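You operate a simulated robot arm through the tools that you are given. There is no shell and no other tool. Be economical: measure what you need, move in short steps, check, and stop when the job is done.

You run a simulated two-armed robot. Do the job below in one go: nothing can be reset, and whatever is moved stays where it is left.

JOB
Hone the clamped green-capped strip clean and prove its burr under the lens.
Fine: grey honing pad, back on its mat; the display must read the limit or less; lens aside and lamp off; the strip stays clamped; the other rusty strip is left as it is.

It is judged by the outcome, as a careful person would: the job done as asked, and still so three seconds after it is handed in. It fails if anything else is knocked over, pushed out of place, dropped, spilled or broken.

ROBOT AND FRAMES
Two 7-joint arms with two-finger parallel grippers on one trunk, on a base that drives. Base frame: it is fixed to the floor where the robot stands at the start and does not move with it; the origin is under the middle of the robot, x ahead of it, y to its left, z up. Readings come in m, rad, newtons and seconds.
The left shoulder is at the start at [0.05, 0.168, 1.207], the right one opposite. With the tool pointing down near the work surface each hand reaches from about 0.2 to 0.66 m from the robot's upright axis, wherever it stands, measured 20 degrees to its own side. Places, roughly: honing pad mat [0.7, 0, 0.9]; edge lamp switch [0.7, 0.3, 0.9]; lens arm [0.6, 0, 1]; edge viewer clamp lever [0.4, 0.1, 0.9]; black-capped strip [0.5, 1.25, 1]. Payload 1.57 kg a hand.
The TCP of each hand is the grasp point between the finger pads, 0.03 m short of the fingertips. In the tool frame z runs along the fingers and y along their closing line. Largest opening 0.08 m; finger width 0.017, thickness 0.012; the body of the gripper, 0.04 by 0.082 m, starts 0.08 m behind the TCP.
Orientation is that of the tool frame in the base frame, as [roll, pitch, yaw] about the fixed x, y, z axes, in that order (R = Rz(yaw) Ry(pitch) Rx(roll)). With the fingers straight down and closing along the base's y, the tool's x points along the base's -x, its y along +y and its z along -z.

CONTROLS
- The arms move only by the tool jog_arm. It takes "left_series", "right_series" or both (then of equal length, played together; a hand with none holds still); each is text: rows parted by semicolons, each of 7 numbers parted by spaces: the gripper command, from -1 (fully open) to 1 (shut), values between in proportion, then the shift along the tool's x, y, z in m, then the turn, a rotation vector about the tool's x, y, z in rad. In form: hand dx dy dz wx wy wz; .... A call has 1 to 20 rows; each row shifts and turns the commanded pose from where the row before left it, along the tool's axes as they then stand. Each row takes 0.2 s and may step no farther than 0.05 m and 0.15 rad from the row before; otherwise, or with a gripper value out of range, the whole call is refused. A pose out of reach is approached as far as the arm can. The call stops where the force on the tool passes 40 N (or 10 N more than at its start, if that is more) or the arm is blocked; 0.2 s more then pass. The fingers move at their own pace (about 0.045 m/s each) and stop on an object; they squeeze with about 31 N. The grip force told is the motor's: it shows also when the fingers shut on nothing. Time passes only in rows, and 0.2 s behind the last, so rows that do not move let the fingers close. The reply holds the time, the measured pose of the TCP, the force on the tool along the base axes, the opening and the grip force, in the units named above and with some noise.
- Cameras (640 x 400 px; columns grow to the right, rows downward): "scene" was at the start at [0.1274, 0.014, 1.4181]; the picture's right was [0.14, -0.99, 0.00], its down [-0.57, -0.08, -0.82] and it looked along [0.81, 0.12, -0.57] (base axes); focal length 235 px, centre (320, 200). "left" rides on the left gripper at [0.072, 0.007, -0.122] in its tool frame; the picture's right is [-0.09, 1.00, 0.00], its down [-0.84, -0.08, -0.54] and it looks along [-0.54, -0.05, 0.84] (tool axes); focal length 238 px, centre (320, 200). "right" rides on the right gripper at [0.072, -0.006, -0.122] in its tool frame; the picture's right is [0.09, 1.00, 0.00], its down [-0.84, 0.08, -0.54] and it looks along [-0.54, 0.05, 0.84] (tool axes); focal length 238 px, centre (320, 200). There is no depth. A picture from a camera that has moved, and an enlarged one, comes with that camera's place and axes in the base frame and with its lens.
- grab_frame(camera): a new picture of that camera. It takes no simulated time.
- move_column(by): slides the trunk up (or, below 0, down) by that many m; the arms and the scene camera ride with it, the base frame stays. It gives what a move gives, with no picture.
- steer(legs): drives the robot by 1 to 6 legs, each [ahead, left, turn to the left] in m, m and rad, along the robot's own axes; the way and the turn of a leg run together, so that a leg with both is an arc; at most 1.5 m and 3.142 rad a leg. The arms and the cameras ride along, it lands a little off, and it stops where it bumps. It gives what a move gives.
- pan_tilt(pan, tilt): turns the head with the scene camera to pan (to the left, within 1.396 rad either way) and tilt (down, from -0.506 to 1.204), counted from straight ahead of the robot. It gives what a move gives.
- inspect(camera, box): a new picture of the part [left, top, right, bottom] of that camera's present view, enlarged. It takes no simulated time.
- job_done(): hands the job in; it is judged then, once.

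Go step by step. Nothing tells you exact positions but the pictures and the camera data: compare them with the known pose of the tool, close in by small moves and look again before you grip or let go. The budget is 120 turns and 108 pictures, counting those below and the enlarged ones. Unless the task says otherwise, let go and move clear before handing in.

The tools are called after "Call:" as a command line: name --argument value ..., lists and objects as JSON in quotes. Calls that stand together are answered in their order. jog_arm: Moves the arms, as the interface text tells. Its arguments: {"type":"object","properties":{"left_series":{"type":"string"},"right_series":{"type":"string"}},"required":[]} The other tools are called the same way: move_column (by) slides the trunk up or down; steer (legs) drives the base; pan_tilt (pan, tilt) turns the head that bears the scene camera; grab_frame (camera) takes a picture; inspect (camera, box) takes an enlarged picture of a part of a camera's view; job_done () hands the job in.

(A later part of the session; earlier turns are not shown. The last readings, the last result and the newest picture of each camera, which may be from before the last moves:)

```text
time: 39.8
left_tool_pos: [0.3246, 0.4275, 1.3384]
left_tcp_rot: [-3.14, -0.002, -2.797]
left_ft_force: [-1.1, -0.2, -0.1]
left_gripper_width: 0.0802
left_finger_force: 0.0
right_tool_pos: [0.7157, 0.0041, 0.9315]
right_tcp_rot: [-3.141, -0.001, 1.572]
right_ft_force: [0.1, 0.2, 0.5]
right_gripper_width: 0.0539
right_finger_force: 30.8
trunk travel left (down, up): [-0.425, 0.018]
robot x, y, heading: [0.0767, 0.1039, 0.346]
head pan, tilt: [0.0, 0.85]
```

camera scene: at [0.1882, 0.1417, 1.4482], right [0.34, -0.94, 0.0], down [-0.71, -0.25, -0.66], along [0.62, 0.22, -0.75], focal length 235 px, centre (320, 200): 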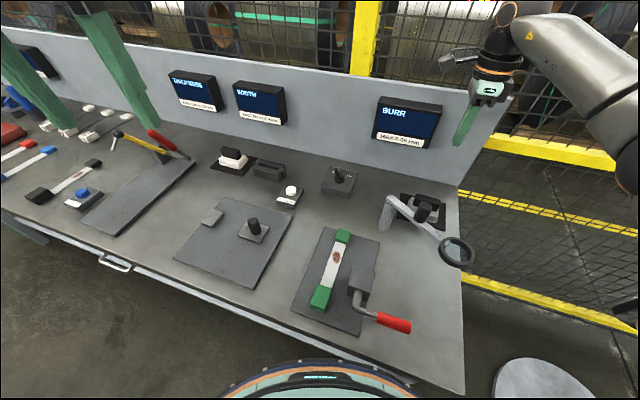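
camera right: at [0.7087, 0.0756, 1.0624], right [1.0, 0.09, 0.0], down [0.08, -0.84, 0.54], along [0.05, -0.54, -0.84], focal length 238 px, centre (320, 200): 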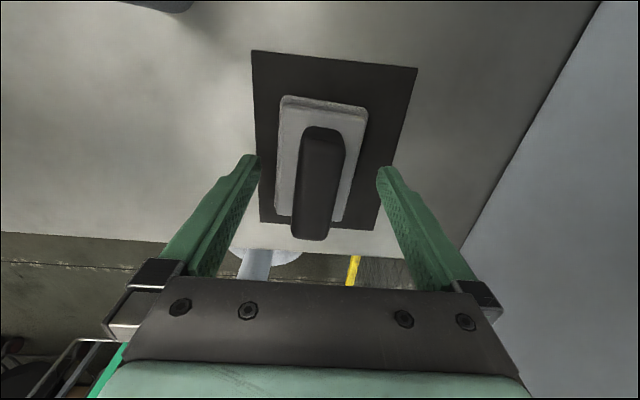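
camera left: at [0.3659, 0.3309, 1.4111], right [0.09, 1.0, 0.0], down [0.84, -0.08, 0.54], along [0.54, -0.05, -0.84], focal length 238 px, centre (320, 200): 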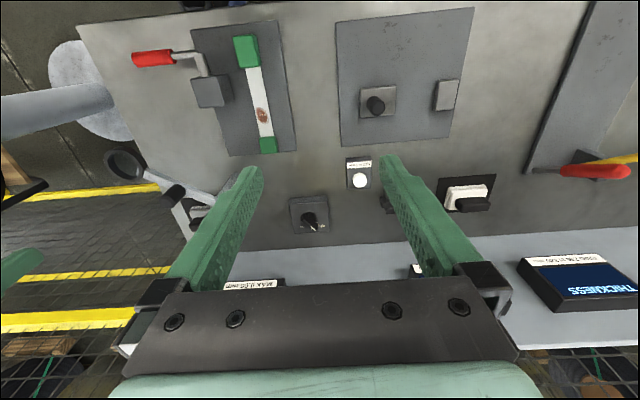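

The tips closed on the pad's block (54 mm), so too deep. I open, rise 1 cm and close on the handle.

Call:
jog_arm --right_series "-1 0 0 0 0 0 0;-1 0 0 0 0 0 0;-1 0 0 0 0 0 0;-1 0 0 -0.005 0 0 0;-1 0 0 -0.005 0 0 0;-1 0 0 0 0 0 0"

Call:
jog_arm --right_series "1 0 0 0 0 0 0;1 0 0 0 0 0 0;1 0 0 0 0 0 0;1 0 0 0 0 0 0;1 0 0 0 0 0 0;1 0 0 0 0 0 0"

```text
time: 41.2
left_tool_pos: [0.325, 0.4269, 1.3378]
left_tcp_rot: [-3.141, -0.002, -2.796]
left_ft_force: [-0.2, -0.4, -0.8]
left_gripper_width: 0.0801
left_finger_force: 0.1
right_tool_pos: [0.716, 0.0046, 0.9417]
right_tcp_rot: [3.141, 0.001, 1.572]
right_ft_force: [0.2, 0.6, -1.0]
right_gripper_width: 0.0798
right_finger_force: 0.0
trunk travel left (down, up): [-0.425, 0.018]
robot x, y, heading: [0.0776, 0.1004, 0.343]
head pan, tilt: [0.0, 0.85]
```

```text
time: 42.6
left_tool_pos: [0.3253, 0.428, 1.3379]
left_tcp_rot: [-3.141, -0.001, -2.796]
left_ft_force: [0.2, -0.5, 0.8]
left_gripper_width: 0.0801
left_finger_force: 0.1
right_tool_pos: [0.7161, 0.0036, 0.9422]
right_tcp_rot: [-3.14, 0.0, 1.573]
right_ft_force: [0.2, -1.4, 0.2]
right_gripper_width: 0.0256
right_finger_force: 31.3
trunk travel left (down, up): [-0.425, 0.018]
robot x, y, heading: [0.0769, 0.1015, 0.343]
head pan, tilt: [0.0, 0.85]
```

On the handle now. Lift slowly a little and check that it comes along.

Call:
jog_arm --right_series "1 0 0 -0.005 0 0 0;1 0 0 -0.01 0 0 0;1 0 0 -0.01 0 0 0;1 0 0 0 0 0 0"

Call:
grab_frame --camera "right"

```text
time: 43.6
left_tool_pos: [0.3254, 0.4272, 1.3387]
left_tcp_rot: [-3.14, -0.004, -2.794]
left_ft_force: [0.5, -0.4, 0.8]
left_gripper_width: 0.08
left_finger_force: 0.0
right_tool_pos: [0.7149, 0.0032, 0.9667]
right_tcp_rot: [-3.14, 0.0, 1.571]
right_ft_force: [0.9, -0.7, -0.5]
right_gripper_width: 0.0255
right_finger_force: 30.2
trunk travel left (down, up): [-0.425, 0.018]
robot x, y, heading: [0.075, 0.1006, 0.347]
head pan, tilt: [0.0, 0.85]
```

```text
72 pictures are left
camera right: at [0.7086, 0.0753, 1.0893], right [1.0, 0.09, 0.0], down [0.08, -0.84, 0.54], along [0.05, -0.54, -0.84], focal length 238 px, centre (320, 200)
```

right: 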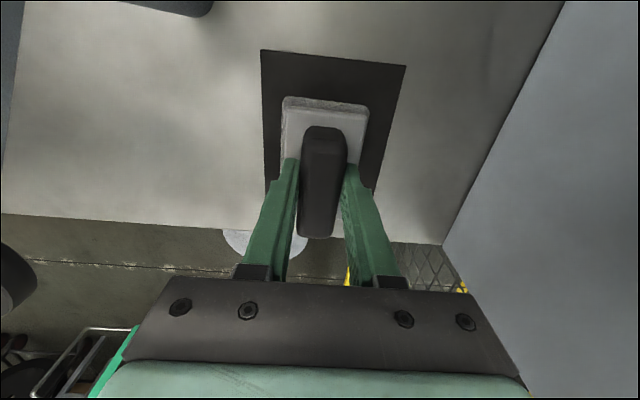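

The pad is coming along. Raise fully.

Call:
jog_arm --right_series "1 0 0 -0.015 0 0 0;1 0 0 -0.025 0 0 0;1 0 0 -0.025 0 0 0;1 0 0 -0.025 0 0 0;1 0 0 -0.025 0 0 0;1 0 0 -0.025 0 0 0;1 0 0 -0.02 0 0 0;1 0 0 0 0 0 0"

Call:
grab_frame --camera "right"

```text
time: 45.4
left_tool_pos: [0.3245, 0.4276, 1.3385]
left_tcp_rot: [-3.138, -0.003, -2.797]
left_ft_force: [0.0, 0.3, -0.2]
left_gripper_width: 0.0802
left_finger_force: 0.0
right_tool_pos: [0.7161, 0.0041, 1.127]
right_tcp_rot: [-3.139, 0.0, 1.573]
right_ft_force: [0.3, -0.2, -0.6]
right_gripper_width: 0.025
right_finger_force: 30.7
trunk travel left (down, up): [-0.425, 0.018]
robot x, y, heading: [0.0793, 0.0972, 0.345]
head pan, tilt: [0.0, 0.85]
```

```text
71 pictures are left
camera right: at [0.7089, 0.0765, 1.2498], right [1.0, 0.09, 0.0], down [0.08, -0.84, 0.54], along [0.05, -0.54, -0.84], focal length 238 px, centre (320, 200)
```

right: 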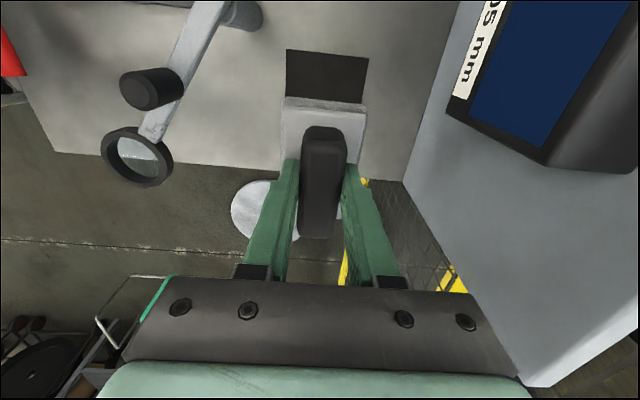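

Pad held. Move left past the pole, then back over the strip.

Call:
jog_arm --right_series "1 0.03 0 -0.003 0 0 0;1 0.03 0 -0.003 0 0 0;1 0.03 0 -0.003 0 0 0;1 0.03 0 0 0 0 0;1 0.03 0 0 0 0 0;1 0.03 0 0 0 0 0;1 0.031 0 0 0 0 0;1 0 -0.03 0 0 0 0;1 0 -0.03 0 0 0 0;1 0 -0.03 0 0 0 0;1 0 -0.03 0 0 0 0;1 0 -0.03 0 0 0 0;1 0 -0.03 0 0 0 0;1 0 -0.03 0 0 0 0;1 0 -0.03 0 0 0 0;1 0 -0.01 0 0 0 0;1 0 0 0 0 0 0"

Call:
grab_frame --camera "right"

Call:
grab_frame --camera "scene"

```text
time: 49.0
left_tool_pos: [0.3237, 0.4286, 1.3383]
left_tcp_rot: [-3.139, -0.001, -2.797]
left_ft_force: [0.4, -0.2, -0.5]
left_gripper_width: 0.0801
left_finger_force: 0.1
right_tool_pos: [0.4453, 0.1908, 1.135]
right_tcp_rot: [-3.14, 0.0, 1.573]
right_ft_force: [0.3, 0.1, -1.0]
right_gripper_width: 0.0254
right_finger_force: 30.8
right hand out of reach, approached as far as the arm can: row 6, 7
trunk travel left (down, up): [-0.425, 0.018]
robot x, y, heading: [0.0742, 0.1005, 0.348]
head pan, tilt: [0.0, 0.85]
```

```text
70 pictures are left
camera right: at [0.4382, 0.2612, 1.2568], right [1.0, 0.09, 0.0], down [0.08, -0.84, 0.54], along [0.05, -0.54, -0.84], focal length 238 px, centre (320, 200)
```

right: 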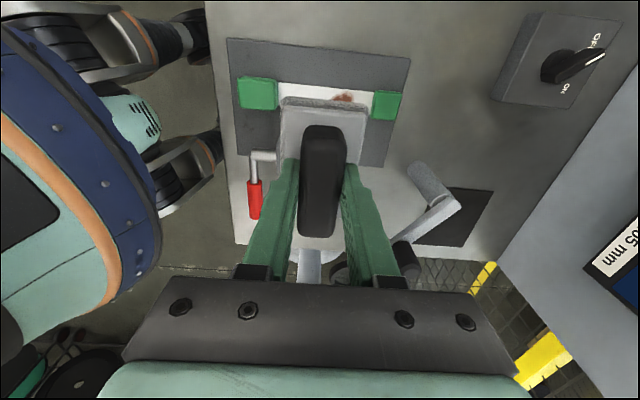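

```text
69 pictures are left
camera scene: at [0.188, 0.142, 1.4482], right [0.34, -0.94, 0.0], down [-0.71, -0.25, -0.66], along [0.62, 0.22, -0.75], focal length 235 px, centre (320, 200)
```

scene: 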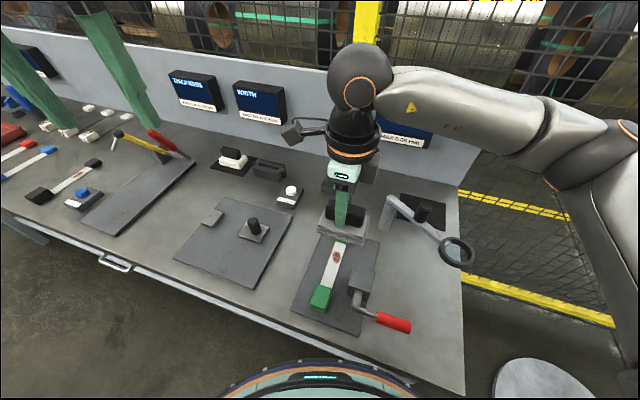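

Above the strip; I shift to y≈0.214 (clear of the clamp block at y<0.155), x≈0.45 and lower toward it.

Call:
jog_arm --right_series "1 0.012 0.003 0.02 0 0 0;1 0.011 0.002 0.03 0 0 0;1 0 0 0.03 0 0 0;1 0 0 0.03 0 0 0;1 0 0 0.03 0 0 0;1 0 0 0 0 0 0"

Call:
grab_frame --camera "right"

Call:
inspect --camera "scene" --box '[270, 180, 430, 340]'

Call:
grab_frame --camera "left"

```text
time: 50.4
left_tool_pos: [0.325, 0.4262, 1.3379]
left_tcp_rot: [-3.139, -0.001, -2.795]
left_ft_force: [0.7, -0.8, -0.3]
left_gripper_width: 0.08
left_finger_force: 0.2
right_tool_pos: [0.4525, 0.21, 0.9935]
right_tcp_rot: [-3.141, -0.002, 1.575]
right_ft_force: [0.2, -0.3, -0.7]
right_gripper_width: 0.0254
right_finger_force: 30.6
trunk travel left (down, up): [-0.425, 0.018]
robot x, y, heading: [0.0766, 0.0982, 0.343]
head pan, tilt: [0.0, 0.85]
```

```text
68 pictures are left
camera right: at [0.4444, 0.2826, 1.1165], right [1.0, 0.09, 0.0], down [0.08, -0.84, 0.54], along [0.05, -0.54, -0.84], focal length 238 px, centre (320, 200)
```

right: 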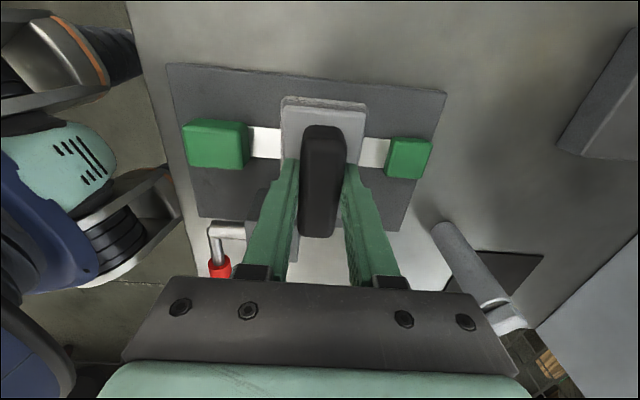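

```text
2.50 times, centred on (350, 260) of scene
camera zoom: at [0.1879, 0.142, 1.4482], right [0.34, -0.94, 0.0], down [-0.71, -0.25, -0.66], along [0.62, 0.22, -0.75], focal length 588 px, centre (245, 50)
```

zoom: 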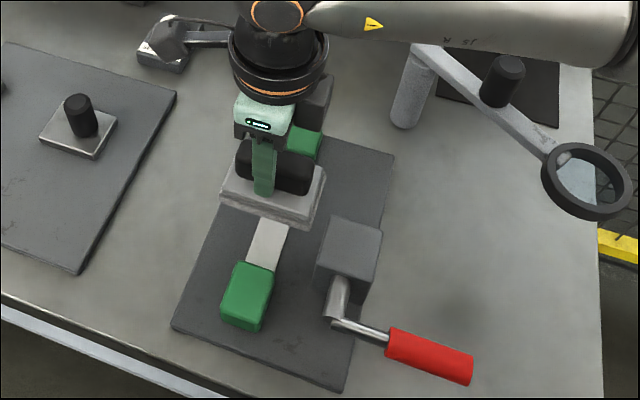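

```text
66 pictures are left
camera left: at [0.2563, 0.4096, 1.4611], right [-0.25, 0.97, 0.0], down [0.81, 0.21, 0.54], along [0.52, 0.13, -0.84], focal length 238 px, centre (320, 200)
```

left: 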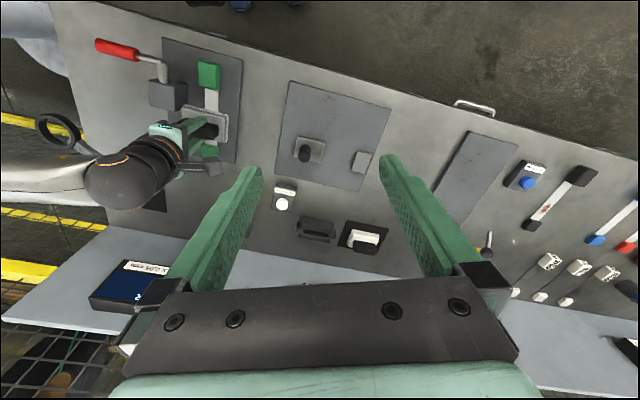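

Well placed between the caps. Descend gently until contact.

Call:
jog_arm --right_series "1 0 0 0.01 0 0 0;1 0 0 0.01 0 0 0;1 0 0 0.003 0 0 0;1 0 0 0.003 0 0 0;1 0 0 0 0 0 0"

```text
time: 51.6
left_tool_pos: [0.3249, 0.427, 1.3376]
left_tcp_rot: [-3.14, -0.001, -2.796]
left_ft_force: [0.2, 0.7, 0.3]
left_gripper_width: 0.08
left_finger_force: 0.1
right_tool_pos: [0.4507, 0.2124, 0.9676]
right_tcp_rot: [-3.14, 0.001, 1.572]
right_ft_force: [-0.4, -0.3, -1.0]
right_gripper_width: 0.025
right_finger_force: 30.6
trunk travel left (down, up): [-0.425, 0.018]
robot x, y, heading: [0.0769, 0.0987, 0.343]
head pan, tilt: [0.0, 0.85]
```

Call:
jog_arm --right_series "1 0 0 0.003 0 0 0;1 0 0 0.003 0 0 0;1 0 0 0 0 0 0"

Call:
jog_arm --right_series "1 0 0 0.002 0 0 0;1 0 0 0 0 0 0"

Call:
jog_arm --right_series "1 0 0 0.002 0 0 0;1 0 0 0 0 0 0"

```text
time: 52.4
left_tool_pos: [0.3253, 0.4273, 1.338]
left_tcp_rot: [-3.139, -0.001, -2.795]
left_ft_force: [-0.4, 0.5, -0.6]
left_gripper_width: 0.0798
left_finger_force: 0.1
right_tool_pos: [0.4513, 0.212, 0.9616]
right_tcp_rot: [-3.139, 0.001, 1.574]
right_ft_force: [-0.4, -1.0, -1.0]
right_gripper_width: 0.0252
right_finger_force: 30.6
trunk travel left (down, up): [-0.425, 0.018]
robot x, y, heading: [0.0795, 0.098, 0.338]
head pan, tilt: [0.0, 0.85]
```

```text
time: 53.0
left_tool_pos: [0.3254, 0.4276, 1.3393]
left_tcp_rot: [-3.14, -0.002, -2.797]
left_ft_force: [-0.1, 0.2, 0.5]
left_gripper_width: 0.0798
left_finger_force: 0.1
right_tool_pos: [0.4511, 0.2121, 0.9589]
right_tcp_rot: [-3.139, 0.0, 1.572]
right_ft_force: [-0.9, 0.4, -1.0]
right_gripper_width: 0.0253
right_finger_force: 30.7
trunk travel left (down, up): [-0.425, 0.018]
robot x, y, heading: [0.0739, 0.1, 0.341]
head pan, tilt: [0.0, 0.85]
```

```text
time: 53.6
left_tool_pos: [0.326, 0.4273, 1.3377]
left_tcp_rot: [-3.14, -0.003, -2.795]
left_ft_force: [-0.9, 0.1, -0.1]
left_gripper_width: 0.0799
left_finger_force: 0.0
right_tool_pos: [0.4507, 0.2117, 0.9573]
right_tcp_rot: [-3.14, 0.0, 1.574]
right_ft_force: [0.2, 0.7, -1.2]
right_gripper_width: 0.0252
right_finger_force: 30.4
trunk travel left (down, up): [-0.425, 0.018]
robot x, y, heading: [0.0751, 0.0963, 0.346]
head pan, tilt: [0.0, 0.85]
```

No contact yet; continue in 2 mm steps.

Call:
jog_arm --right_series "1 0 0 0.002 0 0 0;1 0 0 0.001 0 0 0;1 0 0 0 0 0 0"

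Call:
jog_arm --right_series "1 0 0 0.002 0 0 0;1 0 0 0.001 0 0 0;1 0 0 0 0 0 0"

Call:
grab_frame --camera "right"

```text
time: 54.4
left_tool_pos: [0.3256, 0.4272, 1.3373]
left_tcp_rot: [-3.141, -0.003, -2.796]
left_ft_force: [-0.5, 0.1, 0.7]
left_gripper_width: 0.0799
left_finger_force: 0.0
right_tool_pos: [0.4505, 0.2129, 0.9536]
right_tcp_rot: [-3.141, 0.001, 1.572]
right_ft_force: [-0.8, -0.3, -1.1]
right_gripper_width: 0.0251
right_finger_force: 31.0
trunk travel left (down, up): [-0.425, 0.018]
robot x, y, heading: [0.0767, 0.0989, 0.344]
head pan, tilt: [0.0, 0.85]
```

```text
time: 55.2
left_tool_pos: [0.3233, 0.4267, 1.3384]
left_tcp_rot: [-3.139, 0.001, -2.796]
left_ft_force: [-0.5, 0.4, -0.7]
left_gripper_width: 0.0799
left_finger_force: 0.1
right_tool_pos: [0.4498, 0.2128, 0.9548]
right_tcp_rot: [3.139, -0.003, 1.574]
right_ft_force: [-1.1, -5.4, 29.3]
right_gripper_width: 0.025
right_finger_force: 31.0
trunk travel left (down, up): [-0.425, 0.018]
robot x, y, heading: [0.0729, 0.0993, 0.348]
head pan, tilt: [0.0, 0.85]
```

```text
65 pictures are left
camera right: at [0.4426, 0.2837, 1.0769], right [1.0, 0.09, 0.0], down [0.08, -0.84, 0.54], along [0.05, -0.54, -0.84], focal length 238 px, centre (320, 200)
```

right: 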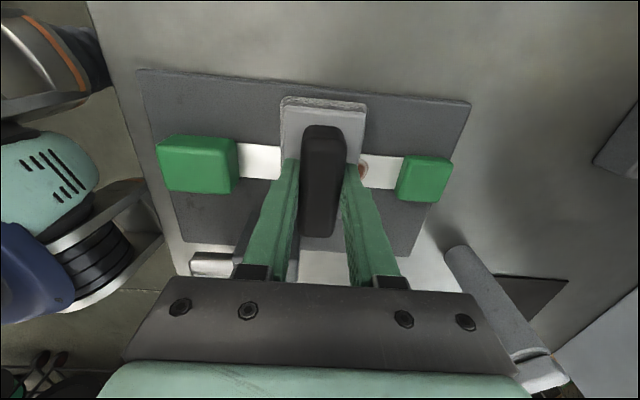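

Contact at about 29 N; I ease off a bit and make strokes along the strip between the caps.

Call:
jog_arm --right_series "1 0 0 -0.0015 0 0 0;1 0 0.01 0 0 0 0;1 0 0.01 0 0 0 0;1 0 0.008 0 0 0 0;1 0 -0.01 0 0 0 0;1 0 -0.01 0 0 0 0;1 0 -0.01 0 0 0 0;1 0 -0.01 0 0 0 0;1 0 -0.01 0 0 0 0;1 0 0.01 0 0 0 0;1 0 0.01 0 0 0 0;1 0 0.01 0 0 0 0;1 0 0.01 0 0 0 0;1 0 0.01 0 0 0 0"

```text
time: 58.2
left_tool_pos: [0.3222, 0.4267, 1.3395]
left_tcp_rot: [-3.139, 0.0, -2.796]
left_ft_force: [0.7, 0.5, 1.0]
left_gripper_width: 0.0802
left_finger_force: 0.2
right_tool_pos: [0.4764, 0.2123, 0.953]
right_tcp_rot: [3.14, -0.002, 1.575]
right_ft_force: [-10.4, -0.1, 25.6]
right_gripper_width: 0.0251
right_finger_force: 30.9
trunk travel left (down, up): [-0.425, 0.018]
robot x, y, heading: [0.0774, 0.1012, 0.344]
head pan, tilt: [0.0, 0.85]
```

Good contact force with friction. More strokes, then look.

Call:
jog_arm --right_series "1 0 -0.01 -0.0004 0 0 0;1 0 -0.01 0 0 0 0;1 0 -0.01 0 0 0 0;1 0 -0.01 0 0 0 0;1 0 -0.01 0 0 0 0;1 0 0.01 0 0 0 0;1 0 0.01 0 0 0 0;1 0 0.01 0 0 0 0;1 0 0.01 0 0 0 0;1 0 0.01 0 0 0 0;1 0 -0.01 0 0 0 0;1 0 -0.01 0 0 0 0;1 0 -0.01 0 0 0 0;1 0 -0.01 0 0 0 0;1 0 -0.01 0 0 0 0"

Call:
inspect --camera "right" --box '[140, 60, 480, 270]'

Call:
inspect --camera "scene" --box '[270, 180, 430, 340]'

```text
time: 61.4
left_tool_pos: [0.3251, 0.4283, 1.339]
left_tcp_rot: [-3.139, -0.001, -2.797]
left_ft_force: [0.5, 0.6, 0.5]
left_gripper_width: 0.0799
left_finger_force: 0.0
right_tool_pos: [0.4279, 0.2117, 0.954]
right_tcp_rot: [-3.14, -0.002, 1.572]
right_ft_force: [7.5, 0.3, 17.8]
right_gripper_width: 0.0256
right_finger_force: 30.8
trunk travel left (down, up): [-0.425, 0.018]
robot x, y, heading: [0.0732, 0.101, 0.349]
head pan, tilt: [0.0, 0.85]
```

```text
1.88 times, centred on (310, 165) of right
camera zoom: at [0.4206, 0.2842, 1.0763], right [1.0, 0.09, 0.0], down [0.08, -0.84, 0.54], along [0.05, -0.54, -0.84], focal length 449 px, centre (339, 266)
```

zoom: 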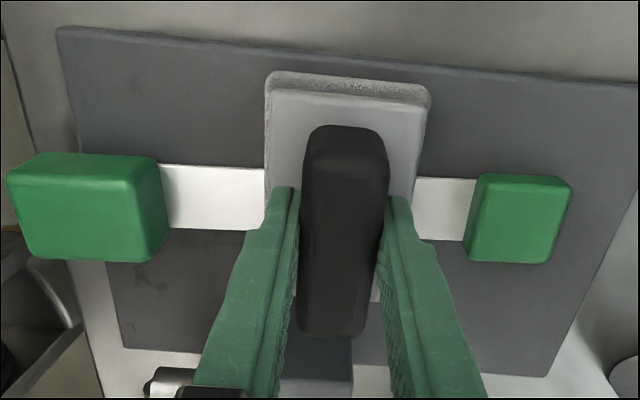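

```text
2.50 times, centred on (350, 260) of scene
camera zoom: at [0.1875, 0.1415, 1.4484], right [0.34, -0.94, 0.0], down [-0.71, -0.25, -0.66], along [0.62, 0.22, -0.75], focal length 588 px, centre (245, 50)
```

zoom: 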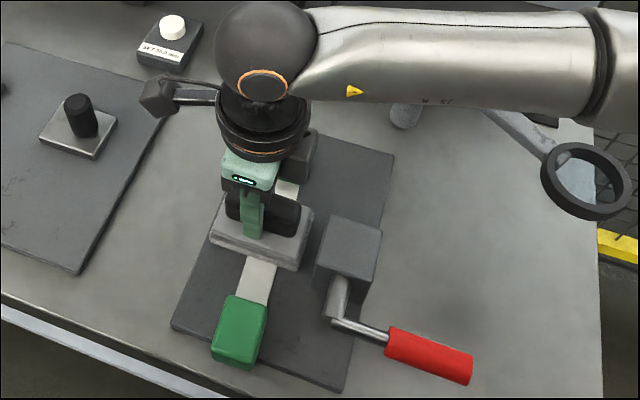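

The visible strip looks clean. A few more strokes for margin, then lift and look.

Call:
jog_arm --right_series "1 0 0.01 0 0 0 0;1 0 0.01 0 0 0 0;1 0 0.01 0 0 0 0;1 0 0.01 0 0 0 0;1 0 0.01 0 0 0 0;1 0 -0.01 0 0 0 0;1 0 -0.01 0 0 0 0;1 0 -0.01 0 0 0 0;1 0 -0.01 0 0 0 0;1 0 -0.01 0 0 0 0;1 0 0.01 0 0 0 0;1 0 0.01 0 0 0 0;1 0 0.01 0 0 0 0;1 0 0.01 0 0 0 0;1 0 0.01 0 0 0 0;1 0 -0.01 0 0 0 0;1 0 -0.01 0 0 0 0;1 0 -0.01 0 0 0 0;1 0 -0.01 0 0 0 0;1 0 -0.01 0 0 0 0"

Call:
jog_arm --right_series "1 0 0 -0.004 0 0 0;1 0 0 -0.02 0 0 0;1 0 0 -0.03 0 0 0;1 0 0 -0.03 0 0 0;1 0 0 -0.03 0 0 0;1 0 0 -0.03 0 0 0;1 0 0 -0.03 0 0 0;1 0 0 0 0 0 0"

Call:
grab_frame --camera "right"

Call:
inspect --camera "scene" --box '[270, 180, 430, 340]'

```text
time: 65.6
left_tool_pos: [0.3252, 0.4276, 1.3394]
left_tcp_rot: [-3.139, -0.001, -2.796]
left_ft_force: [-0.3, -0.4, 0.5]
left_gripper_width: 0.0802
left_finger_force: 0.1
right_tool_pos: [0.4273, 0.2109, 0.9529]
right_tcp_rot: [-3.14, 0.0, 1.576]
right_ft_force: [5.4, -0.6, 12.7]
right_gripper_width: 0.0251
right_finger_force: 30.9
trunk travel left (down, up): [-0.425, 0.018]
robot x, y, heading: [0.0744, 0.1031, 0.348]
head pan, tilt: [0.0, 0.85]
```

```text
time: 67.4
left_tool_pos: [0.3259, 0.427, 1.3374]
left_tcp_rot: [-3.141, -0.002, -2.795]
left_ft_force: [0.2, -0.8, -0.2]
left_gripper_width: 0.0801
left_finger_force: 0.0
right_tool_pos: [0.4268, 0.213, 1.126]
right_tcp_rot: [-3.139, 0.001, 1.574]
right_ft_force: [-0.6, 0.2, -0.4]
right_gripper_width: 0.0251
right_finger_force: 30.6
trunk travel left (down, up): [-0.425, 0.018]
robot x, y, heading: [0.0796, 0.102, 0.341]
head pan, tilt: [0.0, 0.85]
```

```text
62 pictures are left
camera right: at [0.4212, 0.2842, 1.2484], right [1.0, 0.09, 0.0], down [0.08, -0.84, 0.54], along [0.05, -0.54, -0.84], focal length 238 px, centre (320, 200)
```

right: 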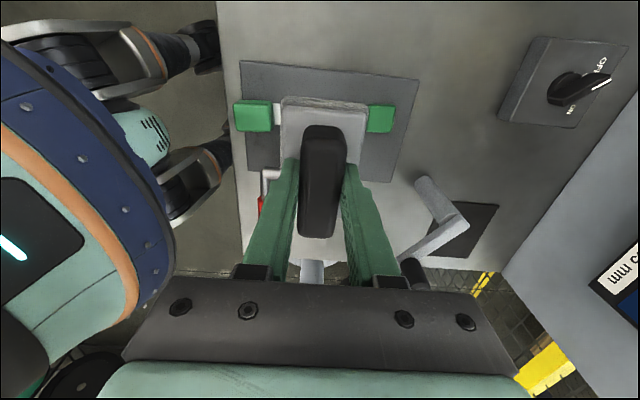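

```text
2.50 times, centred on (350, 260) of scene
camera zoom: at [0.1882, 0.1419, 1.4482], right [0.34, -0.94, 0.0], down [-0.71, -0.25, -0.66], along [0.62, 0.22, -0.75], focal length 588 px, centre (245, 50)
```

zoom: 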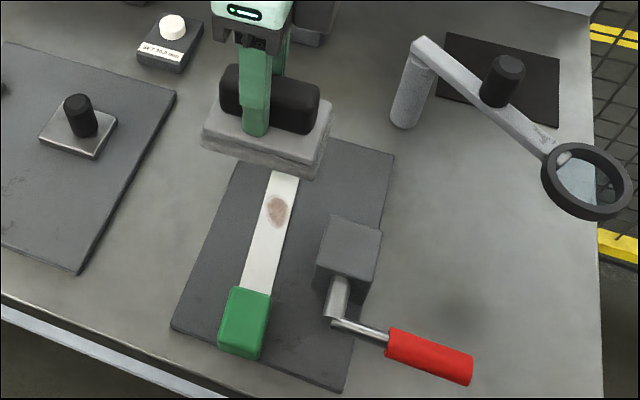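

The rust has faded but isn't gone, and the strip seems to have slid a bit toward me in its fixture. I look closer before continuing.

Call:
inspect --camera "right" --box '[220, 50, 440, 190]'

Call:
inspect --camera "left" --box '[130, 20, 290, 180]'

```text
2.86 times, centred on (330, 120) of right
camera zoom: at [0.4212, 0.2842, 1.2484], right [1.0, 0.09, 0.0], down [0.08, -0.84, 0.54], along [0.05, -0.54, -0.84], focal length 681 px, centre (291, 429)
```

zoom: 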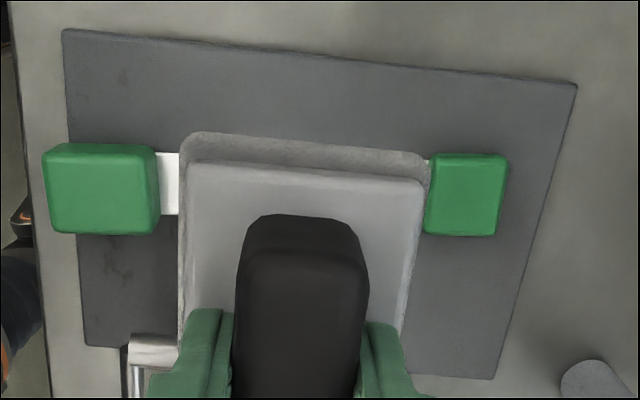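

```text
2.50 times, centred on (210, 100) of left
camera zoom: at [0.2566, 0.4095, 1.4611], right [-0.25, 0.97, 0.0], down [0.81, 0.21, 0.54], along [0.52, 0.13, -0.84], focal length 596 px, centre (595, 450)
```

zoom: 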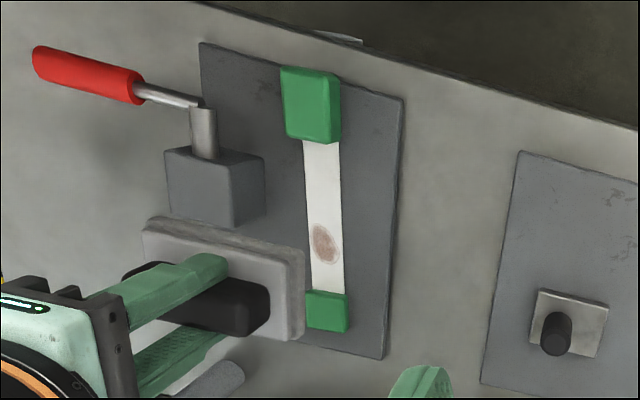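

The strip is still clamped but slid ~2 cm along x under drag. I'll press firmer on +x strokes (to bring it back) and lightly on return strokes.

Call:
jog_arm --right_series "1 0 -0.005 0.03 0 0 0;1 0 -0.005 0.03 0 0 0;1 0 0 0.03 0 0 0;1 0 0 0.03 0 0 0;1 0 0 0.03 0 0 0;1 0 0 0.016 0 0 0;1 0 0 0 0 0 0"

Call:
jog_arm --right_series "1 0 0 0.003 0 0 0;1 0 0 0.002 0 0 0;1 0 0 0 0 0 0"

```text
time: 69.0
left_tool_pos: [0.3266, 0.4271, 1.3371]
left_tcp_rot: [-3.139, -0.002, -2.795]
left_ft_force: [-0.6, -0.1, -0.2]
left_gripper_width: 0.08
left_finger_force: 0.1
right_tool_pos: [0.4194, 0.2111, 0.9619]
right_tcp_rot: [-3.141, 0.002, 1.573]
right_ft_force: [0.1, 0.6, -0.6]
right_gripper_width: 0.0252
right_finger_force: 31.0
trunk travel left (down, up): [-0.425, 0.018]
robot x, y, heading: [0.0768, 0.1012, 0.337]
head pan, tilt: [0.0, 0.85]
```

```text
time: 69.8
left_tool_pos: [0.3249, 0.4268, 1.3389]
left_tcp_rot: [-3.14, 0.0, -2.796]
left_ft_force: [-0.3, -0.8, 0.4]
left_gripper_width: 0.0797
left_finger_force: 0.0
right_tool_pos: [0.419, 0.2129, 0.9564]
right_tcp_rot: [-3.139, 0.0, 1.572]
right_ft_force: [0.2, -0.5, -1.1]
right_gripper_width: 0.0253
right_finger_force: 31.4
trunk travel left (down, up): [-0.425, 0.018]
robot x, y, heading: [0.0759, 0.1043, 0.349]
head pan, tilt: [0.0, 0.85]
```

Call:
jog_arm --right_series "1 0 0 0.002 0 0 0;1 0 0 0.0015 0 0 0;1 0 0 0 0 0 0"

Call:
jog_arm --right_series "1 0 0.008 0 0 0 0;1 0 0.008 0 0 0 0;1 0 0.008 0 0 0 0;1 0 0.008 0 0 0 0;1 0 0.008 0 0 0 0;1 0 0 0 0 0 0"

Call:
inspect --camera "right" --box '[140, 60, 480, 270]'

```text
time: 70.6
left_tool_pos: [0.3234, 0.4257, 1.3395]
left_tcp_rot: [-3.14, -0.002, -2.798]
left_ft_force: [0.8, -0.3, 0.0]
left_gripper_width: 0.0799
left_finger_force: 0.0
right_tool_pos: [0.4175, 0.2116, 0.9536]
right_tcp_rot: [3.141, -0.003, 1.573]
right_ft_force: [-0.1, -2.0, 8.8]
right_gripper_width: 0.0252
right_finger_force: 31.0
trunk travel left (down, up): [-0.425, 0.018]
robot x, y, heading: [0.0741, 0.0988, 0.346]
head pan, tilt: [0.0, 0.85]
```

```text
time: 72.0
left_tool_pos: [0.3226, 0.4284, 1.34]
left_tcp_rot: [-3.139, -0.001, -2.798]
left_ft_force: [0.4, 0.5, -0.3]
left_gripper_width: 0.0798
left_finger_force: 0.1
right_tool_pos: [0.458, 0.212, 0.9537]
right_tcp_rot: [3.139, -0.002, 1.573]
right_ft_force: [-6.0, 0.2, 21.1]
right_gripper_width: 0.025
right_finger_force: 31.4
trunk travel left (down, up): [-0.425, 0.018]
robot x, y, heading: [0.0749, 0.1002, 0.345]
head pan, tilt: [0.0, 0.85]
```

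```text
1.88 times, centred on (310, 165) of right
camera zoom: at [0.451, 0.2837, 1.0762], right [1.0, 0.09, 0.0], down [0.08, -0.84, 0.54], along [0.05, -0.54, -0.84], focal length 449 px, centre (339, 266)
```

zoom: 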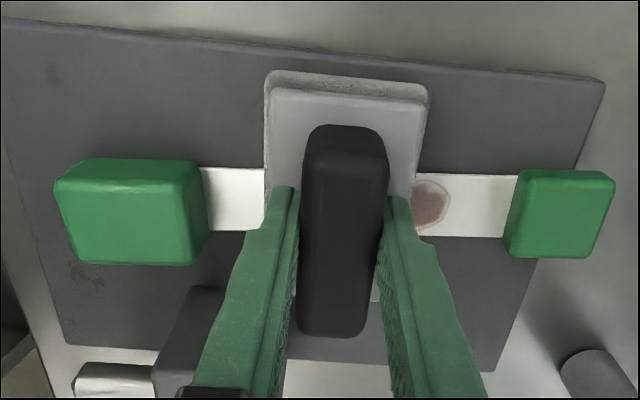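

The strip moves along with the pad under this pressure. I drag it back about 2 cm to where it was, then switch to a much lighter touch and compare.

Call:
jog_arm --right_series "1 0 -0.005 0 0 0 0;1 0 -0.005 0 0 0 0;1 0 -0.005 0 0 0 0;1 0 -0.005 0 0 0 0;1 0 0 0 0 0 0"

Call:
jog_arm --right_series "1 0 0 -0.0015 0 0 0;1 0 0 0 0 0 0"

Call:
inspect --camera "right" --box '[140, 60, 480, 270]'

```text
time: 73.2
left_tool_pos: [0.3243, 0.4269, 1.3379]
left_tcp_rot: [-3.14, -0.001, -2.796]
left_ft_force: [-0.3, 0.3, -0.4]
left_gripper_width: 0.0798
left_finger_force: 0.1
right_tool_pos: [0.4386, 0.2115, 0.9533]
right_tcp_rot: [3.141, -0.002, 1.572]
right_ft_force: [8.4, -0.2, 21.9]
right_gripper_width: 0.0251
right_finger_force: 31.1
trunk travel left (down, up): [-0.425, 0.018]
robot x, y, heading: [0.0782, 0.1002, 0.35]
head pan, tilt: [0.0, 0.85]
```

```text
time: 73.8
left_tool_pos: [0.3241, 0.427, 1.3383]
left_tcp_rot: [-3.14, -0.001, -2.796]
left_ft_force: [0.5, 1.3, -0.6]
left_gripper_width: 0.0799
left_finger_force: 0.0
right_tool_pos: [0.4384, 0.2127, 0.9536]
right_tcp_rot: [-3.137, -0.001, 1.574]
right_ft_force: [5.2, 0.6, 12.0]
right_gripper_width: 0.0252
right_finger_force: 31.0
trunk travel left (down, up): [-0.425, 0.018]
robot x, y, heading: [0.0789, 0.1046, 0.346]
head pan, tilt: [0.0, 0.85]
```

```text
1.88 times, centred on (310, 165) of right
camera zoom: at [0.4308, 0.2838, 1.0761], right [1.0, 0.1, 0.0], down [0.08, -0.84, 0.54], along [0.05, -0.54, -0.84], focal length 449 px, centre (339, 266)
```

zoom: 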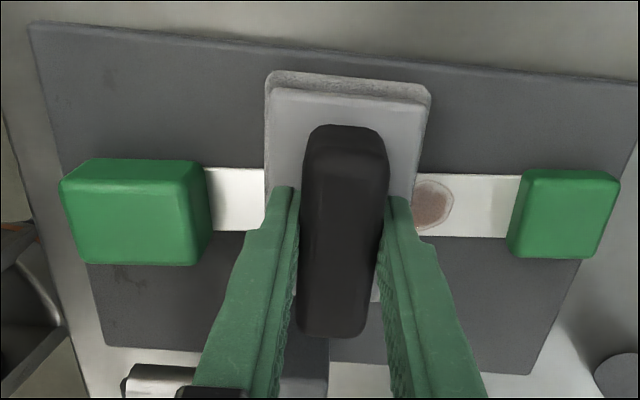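

Back near its original place. Now a light touch (few N) and one slow +x stroke, then compare.

Call:
jog_arm --right_series "1 0 0 -0.001 0 0 0;1 0 0 0 0 0 0"

Call:
jog_arm --right_series "1 0 0.006 0 0 0 0;1 0 0.006 0 0 0 0;1 0 0.006 0 0 0 0;1 0 0.006 0 0 0 0;1 0 0.006 0 0 0 0;1 0 0.006 0 0 0 0"

Call:
inspect --camera "right" --box '[140, 60, 480, 270]'

```text
time: 74.4
left_tool_pos: [0.325, 0.4277, 1.3386]
left_tcp_rot: [-3.14, 0.0, -2.797]
left_ft_force: [0.4, 0.1, -0.3]
left_gripper_width: 0.0799
left_finger_force: 0.0
right_tool_pos: [0.4374, 0.2117, 0.9538]
right_tcp_rot: [-3.139, 0.002, 1.575]
right_ft_force: [0.1, 2.1, 3.9]
right_gripper_width: 0.0252
right_finger_force: 30.4
trunk travel left (down, up): [-0.425, 0.018]
robot x, y, heading: [0.0784, 0.1038, 0.351]
head pan, tilt: [0.0, 0.85]
```

```text
time: 75.8
left_tool_pos: [0.3237, 0.4273, 1.3381]
left_tcp_rot: [-3.14, -0.004, -2.796]
left_ft_force: [0.0, 0.1, -0.8]
left_gripper_width: 0.08
left_finger_force: 0.1
right_tool_pos: [0.4742, 0.2135, 0.9539]
right_tcp_rot: [-3.14, -0.001, 1.573]
right_ft_force: [0.0, -0.4, -1.6]
right_gripper_width: 0.0249
right_finger_force: 30.2
trunk travel left (down, up): [-0.425, 0.018]
robot x, y, heading: [0.076, 0.1018, 0.352]
head pan, tilt: [0.0, 0.85]
```

```text
1.88 times, centred on (310, 165) of right
camera zoom: at [0.4678, 0.2841, 1.0772], right [1.0, 0.09, 0.0], down [0.08, -0.84, 0.54], along [0.05, -0.54, -0.84], focal length 449 px, centre (339, 266)
```

zoom: 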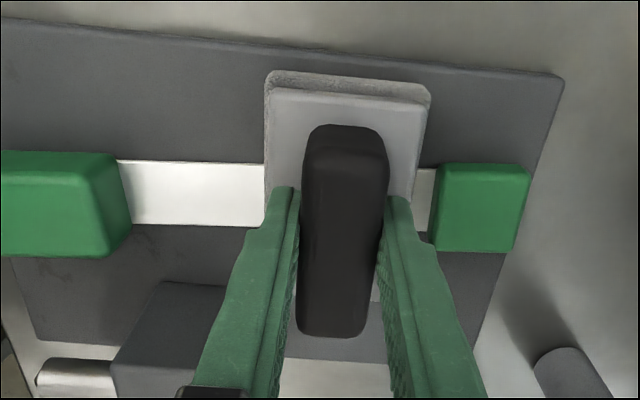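

Now the strip stayed while the pad slid. I add a touch of pressure and do short strokes, checking after.

Call:
jog_arm --right_series "1 0 0 0.0008 0 0 0;1 0 -0.006 0 0 0 0;1 0 -0.006 0 0 0 0;1 0 -0.006 0 0 0 0;1 0 -0.006 0 0 0 0;1 0 -0.006 0 0 0 0"

Call:
jog_arm --right_series "1 0 0.006 0 0 0 0;1 0 0.006 0 0 0 0;1 0 0.006 0 0 0 0;1 0 0.006 0 0 0 0;1 0 0.006 0 0 0 0"

Call:
inspect --camera "right" --box '[140, 60, 480, 270]'

```text
time: 77.2
left_tool_pos: [0.3254, 0.4279, 1.3377]
left_tcp_rot: [-3.14, -0.002, -2.796]
left_ft_force: [-0.4, 0.6, -0.4]
left_gripper_width: 0.08
left_finger_force: 0.0
right_tool_pos: [0.4445, 0.2104, 0.9548]
right_tcp_rot: [-3.14, 0.002, 1.576]
right_ft_force: [-0.8, -0.4, -0.9]
right_gripper_width: 0.025
right_finger_force: 31.3
trunk travel left (down, up): [-0.425, 0.018]
robot x, y, heading: [0.0765, 0.0973, 0.349]
head pan, tilt: [0.0, 0.85]
```

```text
time: 78.4
left_tool_pos: [0.3259, 0.4274, 1.338]
left_tcp_rot: [-3.14, -0.003, -2.797]
left_ft_force: [0.3, 0.2, -0.1]
left_gripper_width: 0.0798
left_finger_force: 0.1
right_tool_pos: [0.476, 0.2121, 0.955]
right_tcp_rot: [-3.139, 0.001, 1.573]
right_ft_force: [-0.4, 0.4, -0.7]
right_gripper_width: 0.0251
right_finger_force: 31.3
trunk travel left (down, up): [-0.425, 0.018]
robot x, y, heading: [0.0759, 0.0996, 0.342]
head pan, tilt: [0.0, 0.85]
```

```text
1.88 times, centred on (310, 165) of right
camera zoom: at [0.4685, 0.2833, 1.0769], right [1.0, 0.09, 0.0], down [0.08, -0.84, 0.54], along [0.05, -0.54, -0.84], focal length 449 px, centre (339, 266)
```

zoom: 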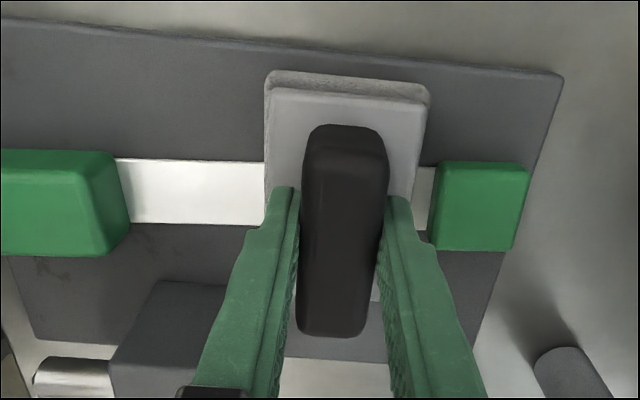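

No contact there; add 1 mm and read the force.

Call:
jog_arm --right_series "1 0 0 0.001 0 0 0;1 0 0 0 0 0 0"

```text
time: 79.0
left_tool_pos: [0.3237, 0.427, 1.3388]
left_tcp_rot: [-3.14, -0.003, -2.796]
left_ft_force: [-0.2, 0.1, 0.4]
left_gripper_width: 0.08
left_finger_force: 0.0
right_tool_pos: [0.4758, 0.2118, 0.9544]
right_tcp_rot: [-3.141, 0.001, 1.573]
right_ft_force: [0.6, -1.1, 5.9]
right_gripper_width: 0.0252
right_finger_force: 31.4
trunk travel left (down, up): [-0.425, 0.018]
robot x, y, heading: [0.0806, 0.0935, 0.344]
head pan, tilt: [0.0, 0.85]
```

About 6 N. Stroke back and forth and check whether the strip stays.

Call:
jog_arm --right_series "1 0 -0.006 0 0 0 0;1 0 -0.006 0 0 0 0;1 0 -0.006 0 0 0 0;1 0 -0.006 0 0 0 0;1 0 -0.006 0 0 0 0"

Call:
inspect --camera "right" --box '[140, 60, 480, 270]'

Call:
jog_arm --right_series "1 0 0.006 0 0 0 0;1 0 0.006 0 0 0 0;1 0 0.006 0 0 0 0;1 0 0.006 0 0 0 0;1 0 0.006 0 0 0 0"

Call:
inspect --camera "right" --box '[140, 60, 480, 270]'

```text
time: 80.2
left_tool_pos: [0.3256, 0.4265, 1.3384]
left_tcp_rot: [-3.14, -0.002, -2.795]
left_ft_force: [-0.6, 0.6, 0.2]
left_gripper_width: 0.08
left_finger_force: 0.0
right_tool_pos: [0.4449, 0.2109, 0.9538]
right_tcp_rot: [-3.139, -0.001, 1.573]
right_ft_force: [4.8, 0.1, 6.6]
right_gripper_width: 0.0251
right_finger_force: 31.0
trunk travel left (down, up): [-0.425, 0.018]
robot x, y, heading: [0.077, 0.1049, 0.346]
head pan, tilt: [0.0, 0.85]
```

```text
1.88 times, centred on (310, 165) of right
camera zoom: at [0.437, 0.2831, 1.0763], right [1.0, 0.1, 0.0], down [0.08, -0.84, 0.54], along [0.05, -0.54, -0.84], focal length 449 px, centre (339, 266)
```

zoom: 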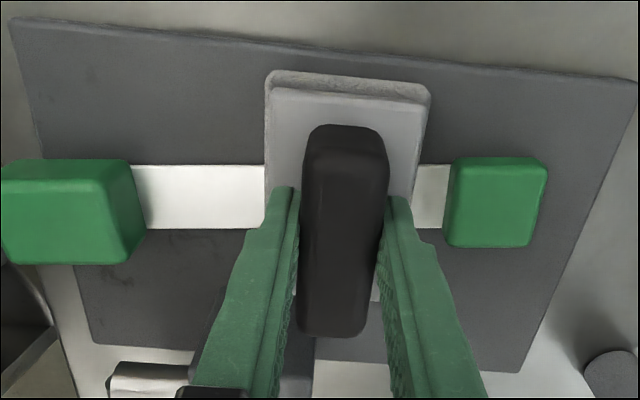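

```text
time: 81.4
left_tool_pos: [0.3232, 0.427, 1.3387]
left_tcp_rot: [-3.139, -0.001, -2.794]
left_ft_force: [0.1, 0.0, 0.3]
left_gripper_width: 0.0799
left_finger_force: 0.0
right_tool_pos: [0.4745, 0.2124, 0.9538]
right_tcp_rot: [3.142, 0.0, 1.573]
right_ft_force: [-4.8, 1.0, 10.4]
right_gripper_width: 0.0253
right_finger_force: 31.4
trunk travel left (down, up): [-0.425, 0.018]
robot x, y, heading: [0.0793, 0.1001, 0.344]
head pan, tilt: [0.0, 0.85]
```

```text
1.88 times, centred on (310, 165) of right
camera zoom: at [0.4673, 0.2834, 1.0763], right [1.0, 0.09, 0.0], down [0.08, -0.84, 0.54], along [0.05, -0.54, -0.84], focal length 449 px, centre (339, 266)
```

zoom: 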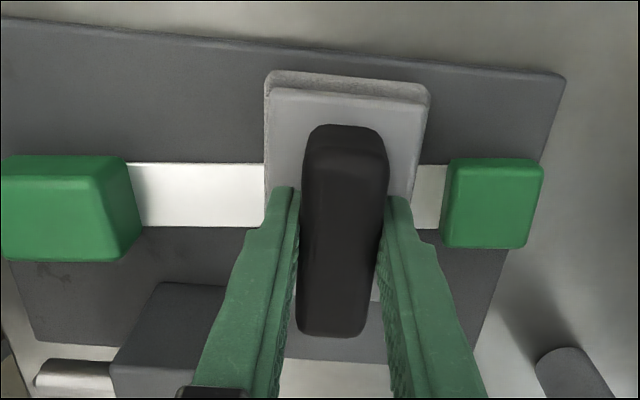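

At 6–10 N the strip still creeps with the pad; lighter pressure is needed. I ease off by 0.4 mm and make several strokes, then check.

Call:
jog_arm --right_series "1 0 0 -0.0005 0 0 0;1 0 -0.006 0 0 0 0;1 0 -0.006 0 0 0 0;1 0 -0.006 0 0 0 0;1 0 -0.006 0 0 0 0;1 0 -0.006 0 0 0 0"

Call:
inspect --camera "right" --box '[140, 60, 480, 270]'

Call:
jog_arm --right_series "1 0 0.006 0 0 0 0;1 0 0.006 0 0 0 0;1 0 0.006 0 0 0 0;1 0 0.006 0 0 0 0;1 0 0.006 0 0 0 0"

```text
time: 82.8
left_tool_pos: [0.3254, 0.4273, 1.338]
left_tcp_rot: [-3.139, -0.002, -2.797]
left_ft_force: [0.6, 0.1, 0.2]
left_gripper_width: 0.0802
left_finger_force: 0.0
right_tool_pos: [0.4444, 0.2114, 0.9537]
right_tcp_rot: [-3.14, 0.003, 1.575]
right_ft_force: [-0.5, 0.2, -0.6]
right_gripper_width: 0.025
right_finger_force: 30.8
trunk travel left (down, up): [-0.425, 0.018]
robot x, y, heading: [0.0767, 0.1015, 0.347]
head pan, tilt: [0.0, 0.85]
```

```text
1.88 times, centred on (310, 165) of right
camera zoom: at [0.4372, 0.2834, 1.0764], right [1.0, 0.09, 0.0], down [0.08, -0.84, 0.54], along [0.05, -0.54, -0.84], focal length 449 px, centre (339, 266)
```

zoom: 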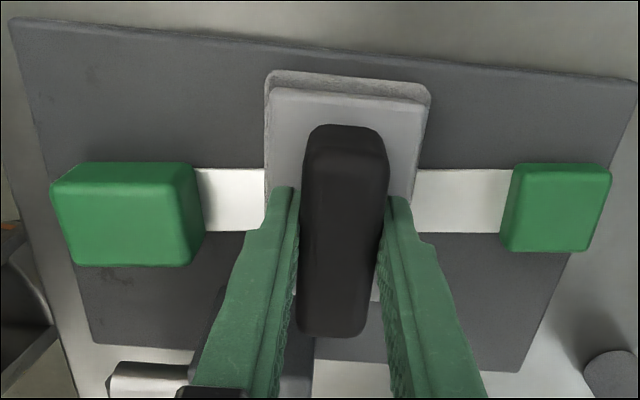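

```text
time: 84.0
left_tool_pos: [0.325, 0.4276, 1.3376]
left_tcp_rot: [-3.14, 0.0, -2.797]
left_ft_force: [-1.5, -0.2, -0.1]
left_gripper_width: 0.0803
left_finger_force: 0.1
right_tool_pos: [0.4741, 0.2126, 0.9536]
right_tcp_rot: [-3.139, 0.0, 1.571]
right_ft_force: [-1.4, -0.5, 2.7]
right_gripper_width: 0.0253
right_finger_force: 30.9
trunk travel left (down, up): [-0.425, 0.018]
robot x, y, heading: [0.0756, 0.0985, 0.35]
head pan, tilt: [0.0, 0.85]
```

The rust spot now looks gone and the strip sits near its original place. A few more light strokes for margin, then lift and verify.

Call:
jog_arm --right_series "1 0 -0.007 -0.0001 0 0 0;1 0 -0.007 0 0 0 0;1 0 -0.007 0 0 0 0;1 0 -0.007 0 0 0 0;1 0 0.007 0 0 0 0;1 0 0.007 0 0 0 0;1 0 0.007 0 0 0 0;1 0 0.007 0 0 0 0;1 0 -0.007 0 0 0 0;1 0 -0.007 0 0 0 0;1 0 -0.007 0 0 0 0;1 0 -0.007 0 0 0 0;1 0 0.007 0 0 0 0;1 0 0.007 0 0 0 0;1 0 0.007 0 0 0 0;1 0 0.007 0 0 0 0;1 0 -0.007 0 0 0 0;1 0 -0.007 0 0 0 0;1 0 -0.007 0 0 0 0;1 0 -0.007 0 0 0 0"

Call:
jog_arm --right_series "1 0 0 -0.004 0 0 0;1 0 0 -0.02 0 0 0;1 0 0 -0.03 0 0 0;1 0 0 -0.03 0 0 0;1 0 0 -0.03 0 0 0;1 0 0 -0.03 0 0 0;1 0 0 -0.03 0 0 0;1 0 0 0 0 0 0"

Call:
inspect --camera "scene" --box '[270, 180, 430, 340]'

Call:
inspect --camera "left" --box '[130, 20, 290, 180]'

```text
time: 88.2
left_tool_pos: [0.3255, 0.4271, 1.3376]
left_tcp_rot: [-3.14, -0.002, -2.796]
left_ft_force: [0.4, 0.1, -1.8]
left_gripper_width: 0.0803
left_finger_force: 0.1
right_tool_pos: [0.4457, 0.2111, 0.9523]
right_tcp_rot: [-3.139, -0.001, 1.571]
right_ft_force: [2.4, -0.5, 3.6]
right_gripper_width: 0.0251
right_finger_force: 31.3
trunk travel left (down, up): [-0.425, 0.018]
robot x, y, heading: [0.077, 0.1022, 0.346]
head pan, tilt: [0.0, 0.85]
```

```text
time: 90.0
left_tool_pos: [0.3252, 0.427, 1.3375]
left_tcp_rot: [-3.14, -0.005, -2.795]
left_ft_force: [-0.6, 0.1, 0.5]
left_gripper_width: 0.08
left_finger_force: 0.1
right_tool_pos: [0.4456, 0.214, 1.1284]
right_tcp_rot: [-3.141, -0.001, 1.575]
right_ft_force: [-0.5, -0.3, -0.9]
right_gripper_width: 0.0251
right_finger_force: 30.9
trunk travel left (down, up): [-0.425, 0.018]
robot x, y, heading: [0.0804, 0.0995, 0.349]
head pan, tilt: [0.0, 0.85]
```

```text
2.50 times, centred on (350, 260) of scene
camera zoom: at [0.1882, 0.1419, 1.4482], right [0.34, -0.94, 0.0], down [-0.71, -0.25, -0.66], along [0.62, 0.22, -0.75], focal length 588 px, centre (245, 50)
```

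zoom: 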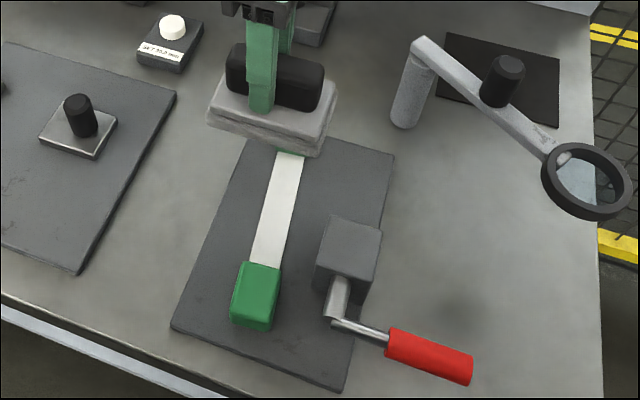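

```text
2.50 times, centred on (210, 100) of left
camera zoom: at [0.2566, 0.4095, 1.4611], right [-0.25, 0.97, 0.0], down [0.81, 0.21, 0.54], along [0.52, 0.13, -0.84], focal length 596 px, centre (595, 450)
```

zoom: 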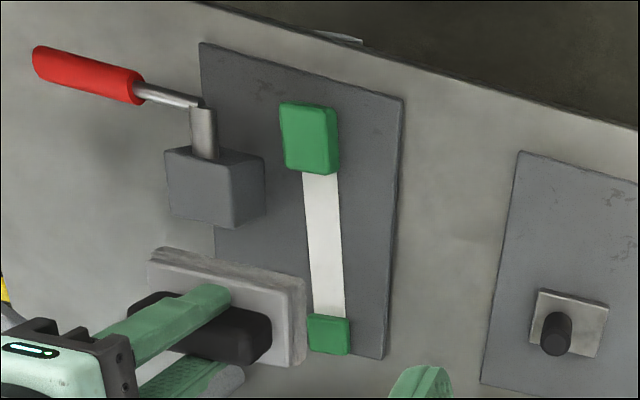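

The strip is clean. Now return the pad to its mat, travelling above the lens arm.

Call:
jog_arm --right_series "1 0 0 -0.012 0 0 0;1 -0.021 0.0274 0 0 0 0;1 -0.021 0.0274 0 0 0 0;1 -0.021 0.0274 0 0 0 0;1 -0.021 0.0274 0 0 0 0;1 -0.021 0.0274 0 0 0 0;1 -0.021 0.0274 0 0 0 0;1 -0.021 0.0274 0 0 0 0;1 -0.021 0.0274 0 0 0 0;1 -0.021 0.0274 0 0 0 0;1 -0.021 0.0274 0 0 0 0;1 0 0 0 0 0 0"

Call:
grab_frame --camera "right"

Call:
inspect --camera "scene" --box '[270, 180, 430, 340]'

```text
time: 92.6
left_tool_pos: [0.3259, 0.428, 1.3371]
left_tcp_rot: [-3.14, 0.001, -2.797]
left_ft_force: [-0.6, 0.4, 0.6]
left_gripper_width: 0.0799
left_finger_force: 0.1
right_tool_pos: [0.7206, 0.0001, 1.1422]
right_tcp_rot: [-3.138, 0.0, 1.575]
right_ft_force: [-0.3, 0.6, -0.6]
right_gripper_width: 0.0251
right_finger_force: 31.3
trunk travel left (down, up): [-0.425, 0.018]
robot x, y, heading: [0.0751, 0.1011, 0.346]
head pan, tilt: [0.0, 0.85]
```

```text
49 pictures are left
camera right: at [0.7131, 0.0726, 1.2643], right [1.0, 0.1, 0.0], down [0.08, -0.84, 0.54], along [0.05, -0.54, -0.84], focal length 238 px, centre (320, 200)
```

right: 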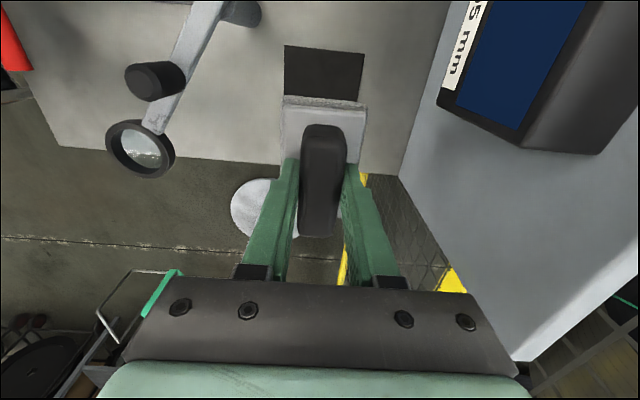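

```text
2.50 times, centred on (350, 260) of scene
camera zoom: at [0.1879, 0.142, 1.4482], right [0.34, -0.94, 0.0], down [-0.71, -0.25, -0.66], along [0.62, 0.22, -0.75], focal length 588 px, centre (245, 50)
```

zoom: 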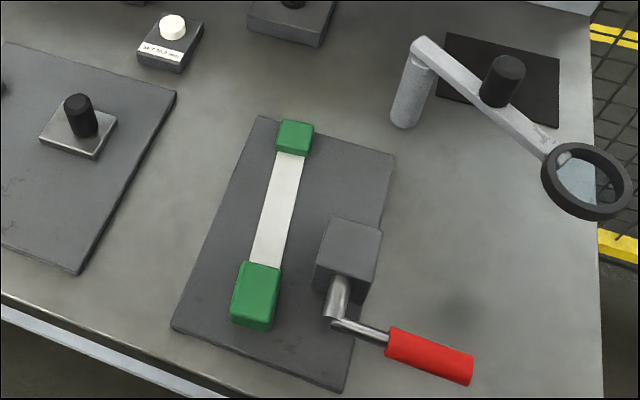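

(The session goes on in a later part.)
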